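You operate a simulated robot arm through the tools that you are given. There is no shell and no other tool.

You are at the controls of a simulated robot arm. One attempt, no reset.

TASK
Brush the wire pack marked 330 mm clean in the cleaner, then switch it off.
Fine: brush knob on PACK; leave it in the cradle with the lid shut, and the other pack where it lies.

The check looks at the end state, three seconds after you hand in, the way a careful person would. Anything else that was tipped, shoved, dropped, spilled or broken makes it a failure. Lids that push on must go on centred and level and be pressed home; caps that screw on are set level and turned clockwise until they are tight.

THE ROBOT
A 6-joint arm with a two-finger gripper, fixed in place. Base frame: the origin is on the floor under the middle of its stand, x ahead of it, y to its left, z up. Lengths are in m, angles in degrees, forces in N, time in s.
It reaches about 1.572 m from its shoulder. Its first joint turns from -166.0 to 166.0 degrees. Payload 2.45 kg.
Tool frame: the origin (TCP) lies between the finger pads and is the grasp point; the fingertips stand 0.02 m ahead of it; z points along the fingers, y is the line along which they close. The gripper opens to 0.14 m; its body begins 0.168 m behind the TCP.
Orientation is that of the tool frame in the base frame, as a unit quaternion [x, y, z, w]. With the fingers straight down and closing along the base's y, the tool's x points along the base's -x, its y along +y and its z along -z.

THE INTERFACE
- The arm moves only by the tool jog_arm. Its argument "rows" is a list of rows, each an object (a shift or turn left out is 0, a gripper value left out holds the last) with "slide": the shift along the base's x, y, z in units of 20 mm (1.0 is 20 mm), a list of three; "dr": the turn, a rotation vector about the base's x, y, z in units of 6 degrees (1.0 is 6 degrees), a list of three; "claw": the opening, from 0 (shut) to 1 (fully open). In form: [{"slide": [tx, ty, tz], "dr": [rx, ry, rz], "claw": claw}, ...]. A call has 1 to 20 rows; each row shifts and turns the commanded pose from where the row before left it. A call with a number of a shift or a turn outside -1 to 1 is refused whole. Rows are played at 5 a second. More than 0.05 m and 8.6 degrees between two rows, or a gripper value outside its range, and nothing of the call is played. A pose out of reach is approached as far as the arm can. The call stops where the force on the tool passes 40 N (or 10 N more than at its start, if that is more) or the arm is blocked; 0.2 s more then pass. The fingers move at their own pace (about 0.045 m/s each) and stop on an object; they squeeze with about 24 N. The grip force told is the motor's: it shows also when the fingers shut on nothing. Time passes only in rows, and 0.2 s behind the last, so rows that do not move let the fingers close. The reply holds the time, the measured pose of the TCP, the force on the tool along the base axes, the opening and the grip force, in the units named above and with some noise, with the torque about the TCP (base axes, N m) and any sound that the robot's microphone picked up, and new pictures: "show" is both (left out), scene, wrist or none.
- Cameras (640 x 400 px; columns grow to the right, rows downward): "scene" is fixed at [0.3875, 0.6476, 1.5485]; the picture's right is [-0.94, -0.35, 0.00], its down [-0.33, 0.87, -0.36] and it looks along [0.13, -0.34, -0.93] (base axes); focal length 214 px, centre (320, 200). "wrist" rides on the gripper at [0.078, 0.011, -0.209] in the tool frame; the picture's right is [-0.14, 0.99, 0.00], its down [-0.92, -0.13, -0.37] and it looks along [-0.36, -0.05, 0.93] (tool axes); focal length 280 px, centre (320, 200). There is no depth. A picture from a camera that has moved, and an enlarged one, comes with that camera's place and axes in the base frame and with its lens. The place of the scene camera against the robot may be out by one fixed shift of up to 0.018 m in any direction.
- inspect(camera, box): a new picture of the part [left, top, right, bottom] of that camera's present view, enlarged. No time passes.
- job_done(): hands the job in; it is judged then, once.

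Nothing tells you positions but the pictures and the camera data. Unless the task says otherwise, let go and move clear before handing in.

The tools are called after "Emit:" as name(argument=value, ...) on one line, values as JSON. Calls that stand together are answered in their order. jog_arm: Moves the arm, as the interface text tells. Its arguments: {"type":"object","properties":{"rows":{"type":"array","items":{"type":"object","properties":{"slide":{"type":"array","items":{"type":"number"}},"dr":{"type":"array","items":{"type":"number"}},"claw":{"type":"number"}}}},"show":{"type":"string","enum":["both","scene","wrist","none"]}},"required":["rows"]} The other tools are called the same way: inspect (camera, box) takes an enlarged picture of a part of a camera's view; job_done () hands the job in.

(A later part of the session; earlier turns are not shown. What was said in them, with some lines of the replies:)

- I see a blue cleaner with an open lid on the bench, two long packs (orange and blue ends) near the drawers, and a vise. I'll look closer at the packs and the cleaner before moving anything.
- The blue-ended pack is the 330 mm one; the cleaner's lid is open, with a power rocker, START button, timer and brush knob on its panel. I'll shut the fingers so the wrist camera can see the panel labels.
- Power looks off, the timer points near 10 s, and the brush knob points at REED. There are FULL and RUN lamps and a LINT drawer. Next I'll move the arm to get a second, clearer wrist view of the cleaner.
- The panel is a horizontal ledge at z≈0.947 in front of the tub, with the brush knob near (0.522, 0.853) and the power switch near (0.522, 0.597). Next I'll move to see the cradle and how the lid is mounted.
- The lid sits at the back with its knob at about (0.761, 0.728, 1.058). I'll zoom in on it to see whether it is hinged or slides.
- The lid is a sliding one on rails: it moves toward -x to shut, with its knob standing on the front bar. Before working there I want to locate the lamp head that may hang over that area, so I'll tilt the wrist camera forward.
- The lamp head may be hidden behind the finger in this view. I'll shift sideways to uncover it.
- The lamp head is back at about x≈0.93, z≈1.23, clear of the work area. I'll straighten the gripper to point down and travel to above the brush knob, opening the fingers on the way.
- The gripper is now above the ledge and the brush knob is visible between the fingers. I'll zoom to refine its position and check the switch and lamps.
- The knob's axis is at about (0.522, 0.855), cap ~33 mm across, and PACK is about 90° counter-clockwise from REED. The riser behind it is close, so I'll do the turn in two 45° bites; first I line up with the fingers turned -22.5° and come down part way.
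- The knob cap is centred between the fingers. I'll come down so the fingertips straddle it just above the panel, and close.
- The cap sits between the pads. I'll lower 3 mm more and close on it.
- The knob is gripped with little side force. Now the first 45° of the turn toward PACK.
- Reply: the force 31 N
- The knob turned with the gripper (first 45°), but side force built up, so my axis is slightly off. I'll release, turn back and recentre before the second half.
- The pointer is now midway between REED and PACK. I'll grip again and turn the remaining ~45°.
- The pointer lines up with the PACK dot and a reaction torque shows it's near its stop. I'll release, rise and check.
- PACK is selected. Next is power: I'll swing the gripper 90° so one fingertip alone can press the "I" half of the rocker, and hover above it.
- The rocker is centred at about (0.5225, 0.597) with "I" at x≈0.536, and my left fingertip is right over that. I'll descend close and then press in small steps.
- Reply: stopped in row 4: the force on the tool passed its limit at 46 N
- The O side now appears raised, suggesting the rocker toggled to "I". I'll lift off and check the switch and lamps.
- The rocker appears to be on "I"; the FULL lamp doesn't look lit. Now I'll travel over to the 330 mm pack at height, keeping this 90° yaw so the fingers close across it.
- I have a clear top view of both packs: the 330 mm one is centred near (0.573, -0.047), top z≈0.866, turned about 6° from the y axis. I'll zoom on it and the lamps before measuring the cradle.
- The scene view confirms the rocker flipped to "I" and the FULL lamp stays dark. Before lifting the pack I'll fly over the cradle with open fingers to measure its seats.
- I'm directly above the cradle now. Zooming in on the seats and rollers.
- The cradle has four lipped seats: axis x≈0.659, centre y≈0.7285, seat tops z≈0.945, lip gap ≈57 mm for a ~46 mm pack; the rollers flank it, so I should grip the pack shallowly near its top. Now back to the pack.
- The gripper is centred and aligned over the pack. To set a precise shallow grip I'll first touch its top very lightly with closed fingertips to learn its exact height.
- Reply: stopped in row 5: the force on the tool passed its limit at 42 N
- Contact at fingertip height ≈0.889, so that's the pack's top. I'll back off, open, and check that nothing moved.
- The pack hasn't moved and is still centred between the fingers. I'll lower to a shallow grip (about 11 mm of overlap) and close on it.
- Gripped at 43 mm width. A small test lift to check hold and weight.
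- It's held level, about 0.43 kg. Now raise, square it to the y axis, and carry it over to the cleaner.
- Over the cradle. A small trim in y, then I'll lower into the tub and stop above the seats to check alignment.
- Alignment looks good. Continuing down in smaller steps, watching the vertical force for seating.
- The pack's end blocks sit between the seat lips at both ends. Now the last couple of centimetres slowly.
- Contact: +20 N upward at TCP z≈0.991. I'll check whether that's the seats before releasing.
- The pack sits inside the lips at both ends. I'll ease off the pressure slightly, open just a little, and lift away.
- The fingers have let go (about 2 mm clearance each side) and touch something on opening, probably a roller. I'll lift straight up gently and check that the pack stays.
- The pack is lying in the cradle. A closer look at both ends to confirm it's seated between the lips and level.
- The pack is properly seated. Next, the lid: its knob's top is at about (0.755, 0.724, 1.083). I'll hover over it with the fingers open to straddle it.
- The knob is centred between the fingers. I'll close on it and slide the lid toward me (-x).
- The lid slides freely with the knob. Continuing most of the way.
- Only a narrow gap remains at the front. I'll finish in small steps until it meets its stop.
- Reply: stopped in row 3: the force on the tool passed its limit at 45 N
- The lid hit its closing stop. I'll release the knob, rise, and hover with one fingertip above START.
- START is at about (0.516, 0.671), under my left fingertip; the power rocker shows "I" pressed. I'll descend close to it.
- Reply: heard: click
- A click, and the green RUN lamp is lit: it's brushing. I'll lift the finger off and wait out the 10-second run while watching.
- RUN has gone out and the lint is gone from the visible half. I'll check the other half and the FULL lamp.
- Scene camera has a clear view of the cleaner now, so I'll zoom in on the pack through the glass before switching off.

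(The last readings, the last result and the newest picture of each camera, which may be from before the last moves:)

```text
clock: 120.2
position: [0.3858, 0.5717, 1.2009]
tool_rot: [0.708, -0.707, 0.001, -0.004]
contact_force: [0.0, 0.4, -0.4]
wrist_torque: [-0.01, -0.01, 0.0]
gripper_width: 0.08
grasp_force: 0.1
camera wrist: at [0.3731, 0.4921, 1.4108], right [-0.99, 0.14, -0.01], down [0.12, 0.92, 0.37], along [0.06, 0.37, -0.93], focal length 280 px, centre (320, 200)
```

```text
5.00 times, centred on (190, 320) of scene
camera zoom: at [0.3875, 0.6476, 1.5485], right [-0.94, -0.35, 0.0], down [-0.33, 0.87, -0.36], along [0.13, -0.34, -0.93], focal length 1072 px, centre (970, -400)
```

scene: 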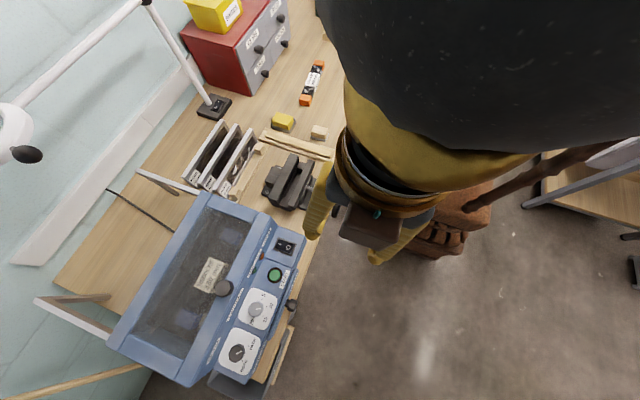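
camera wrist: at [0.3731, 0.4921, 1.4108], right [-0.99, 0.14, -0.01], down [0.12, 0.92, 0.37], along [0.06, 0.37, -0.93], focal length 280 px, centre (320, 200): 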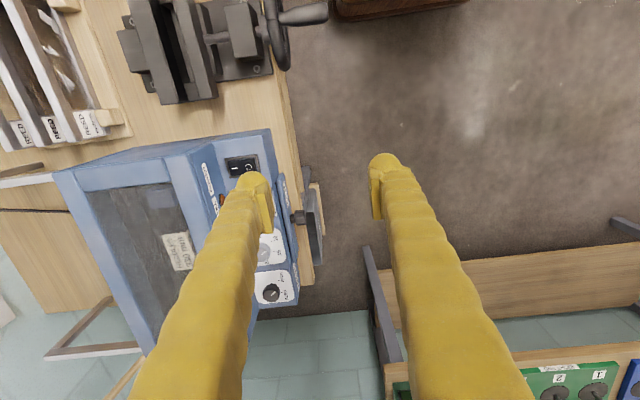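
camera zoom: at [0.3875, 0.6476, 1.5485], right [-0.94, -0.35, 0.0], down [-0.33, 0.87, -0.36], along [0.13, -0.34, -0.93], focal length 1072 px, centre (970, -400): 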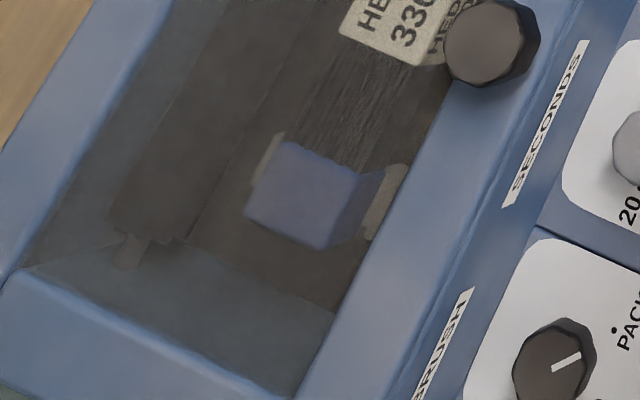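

The pack is clean along its whole length, RUN is out and FULL is dark. Now I'll go back to the rocker and press the "O" side.

Emit:
jog_arm(rows=[{"slide": [0.8, 0.3, 0]}, {"slide": [0.8, 0.3, 0]}, {"slide": [0.8, 0.3, -0.5]}, {"slide": [0.82, 0.35, -1]}, {"slide": [0, 0, -1]}, {"slide": [0, 0, -1]}, {"slide": [0, 0, -1]}, {"slide": [0, 0, -1]}, {"slide": [0, 0, -1]}, {"slide": [0, 0, -1]}, {"slide": [0, 0, -1]}, {"slide": [0, 0, -1]}, {"slide": [0, 0, -1]}, {}], show="wrist")

Emit:
inspect(camera="wrist", box=[180, 110, 340, 230])

```text
clock: 123.2
position: [0.4504, 0.5966, 0.9905]
tool_rot: [0.708, -0.707, 0.002, -0.004]
contact_force: [-0.2, -0.4, -0.2]
wrist_torque: [-0.01, 0.01, 0.0]
gripper_width: 0.0794
grasp_force: 0.0
camera wrist: at [0.4384, 0.5167, 1.1999], right [-0.99, 0.14, -0.01], down [0.13, 0.92, 0.37], along [0.06, 0.37, -0.93], focal length 280 px, centre (320, 200)
```

wrist: 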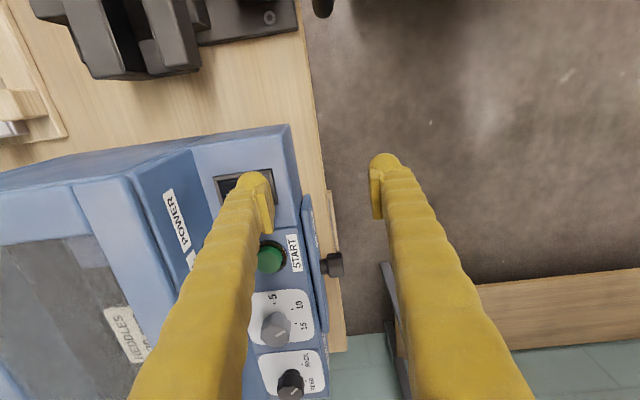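

```text
3.33 times, centred on (260, 170) of wrist
camera zoom: at [0.4384, 0.5167, 1.1999], right [-0.99, 0.14, -0.01], down [0.13, 0.92, 0.37], along [0.06, 0.37, -0.93], focal length 935 px, centre (520, 300)
```

zoom: 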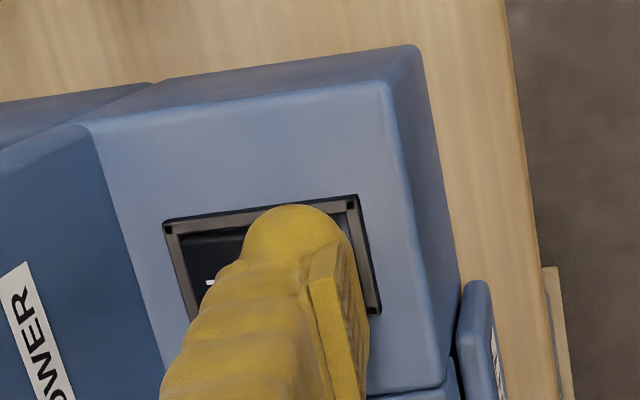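

Emit:
jog_arm(rows=[{"slide": [0, 0, -0.2]}, {"slide": [0, 0, -0.2]}, {"slide": [0, 0, -0.1]}, {"slide": [0, 0, -0.1]}, {"slide": [0, 0, -0.1]}], show="none")

Emit:
jog_arm(rows=[{"slide": [0, 0, -0.1]}, {"slide": [0, 0, -0.1]}, {"slide": [0, 0, -0.1]}, {"slide": [0, 0, -0.1]}, {"slide": [0, 0, -0.1]}], show="wrist")

```text
clock: 124.5
position: [0.4493, 0.5967, 0.9779]
tool_rot: [0.707, -0.707, 0.002, -0.004]
contact_force: [0.0, 0.7, 0.0]
wrist_torque: [-0.02, 0.01, -0.01]
gripper_width: 0.0795
grasp_force: 0.1
```

```text
clock: 125.7
position: [0.4504, 0.5974, 0.9705]
tool_rot: [-0.707, 0.708, -0.001, 0.007]
contact_force: [-3.4, -5.2, 13.8]
wrist_torque: [-0.18, -0.68, -0.36]
gripper_width: 0.0787
grasp_force: 0.0
stopped in row 5: the force on the tool passed its limit at 44 N (the readings are from after the stop); the commanded pose is now the measured one
camera wrist: at [0.438, 0.5168, 1.179], right [-0.99, 0.14, -0.01], down [0.12, 0.92, 0.38], along [0.06, 0.37, -0.93], focal length 280 px, centre (320, 200)
```

wrist: 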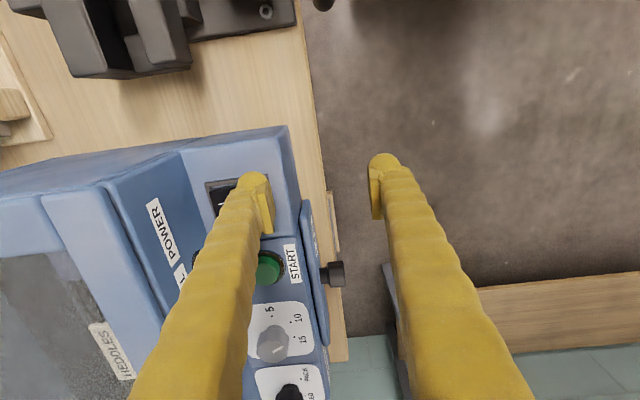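

The press met its limit as before. I'll lift off and check that the rocker is on "O".

Emit:
jog_arm(rows=[{"slide": [0, 0, 1]}, {"slide": [0, 0, 1]}, {"slide": [0, 0, 1]}, {"slide": [-1, 0, 1]}, {"slide": [-1, 0, 1]}, {"slide": [-1, -0.5, 1]}, {"slide": [-1, -1, 1]}, {"slide": [-1, -1, 1]}, {"slide": [-1, -1, 1]}, {"slide": [0, -1, 1]}, {"slide": [0, -1, 1]}, {"slide": [0, -1, 0]}, {"slide": [0, -1, 0]}, {"slide": [0, -1, 0]}], show="both")

Emit:
inspect(camera="scene", box=[240, 225, 300, 290])

Emit:
inspect(camera="scene", box=[60, 180, 320, 400])

```text
clock: 128.7
position: [0.3306, 0.4256, 1.1892]
tool_rot: [0.707, -0.707, 0.001, -0.006]
contact_force: [-0.2, 0.2, 0.5]
wrist_torque: [0.0, 0.0, 0.04]
gripper_width: 0.0798
grasp_force: 0.2
camera wrist: at [0.3185, 0.3461, 1.3981], right [-0.99, 0.14, -0.01], down [0.12, 0.92, 0.38], along [0.06, 0.37, -0.93], focal length 280 px, centre (320, 200)
```

scene: 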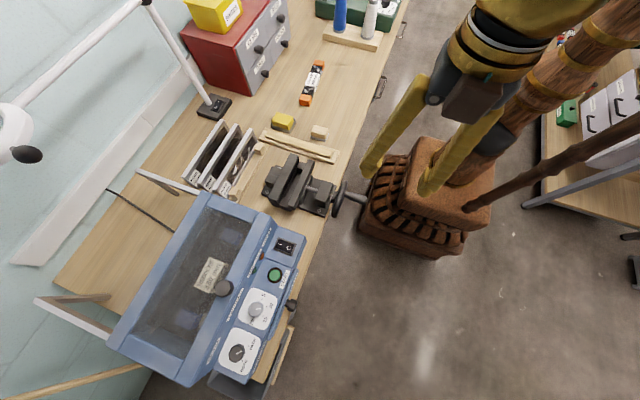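
wrist: 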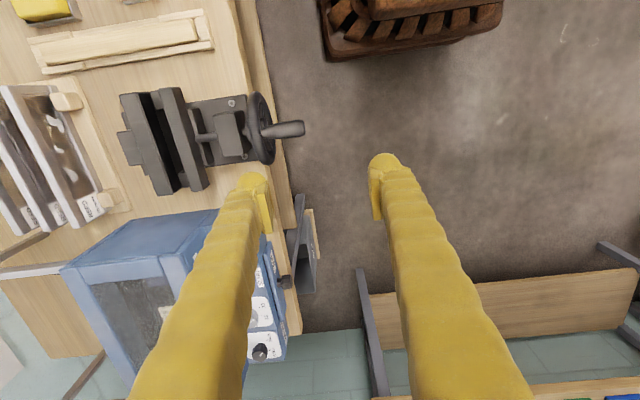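

```text
6.15 times, centred on (270, 258) of scene
camera zoom: at [0.3875, 0.6476, 1.5485], right [-0.94, -0.35, 0.0], down [-0.33, 0.87, -0.36], along [0.13, -0.34, -0.93], focal length 1320 px, centre (628, -154)
```

zoom: 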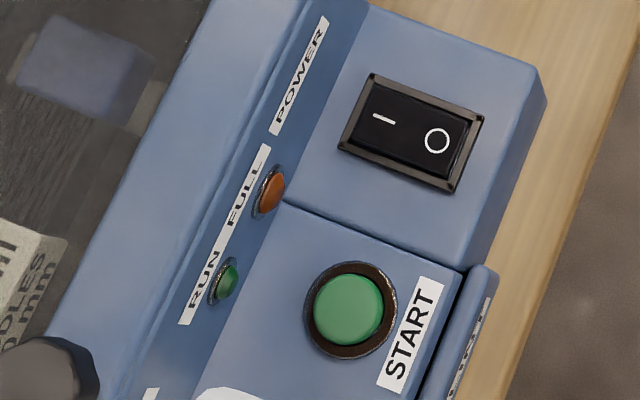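

```text
1.82 times, centred on (190, 290) of scene
camera zoom: at [0.3875, 0.6476, 1.5485], right [-0.94, -0.35, 0.0], down [-0.33, 0.87, -0.36], along [0.13, -0.34, -0.93], focal length 390 px, centre (556, 36)
```

zoom: 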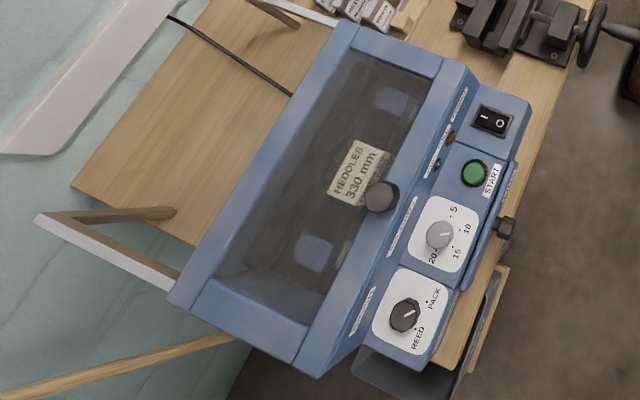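

The rocker matches its original "O" (off) look. The lid is shut over the clean 330 mm pack in the cradle, the brush knob is on PACK, the 280 mm pack is where it was, and the arm is clear. Handing in.

Emit:
job_done()

```text
The job is handed in.
```

The 330 mm pack is brushed and the cleaner is switched off. I've handed the job in, but no verdict has come back yet.

- **Pack:** it ran one 10-second cycle, the timer setting I found. I could see no lint on it through the lid glass, along its whole length. It is still in the cradle with the lid slid shut against its stop.
- **Controls:** the brush knob is on PACK. The power rocker is back in its off position, judged by comparing it with the starting picture. The FULL lamp never lit.
- **Surroundings:** the 280 mm pack is where it lay, and nothing else looked moved in the last picture. I touched the 330 mm pack with about 40 N while finding its height, with no visible effect.
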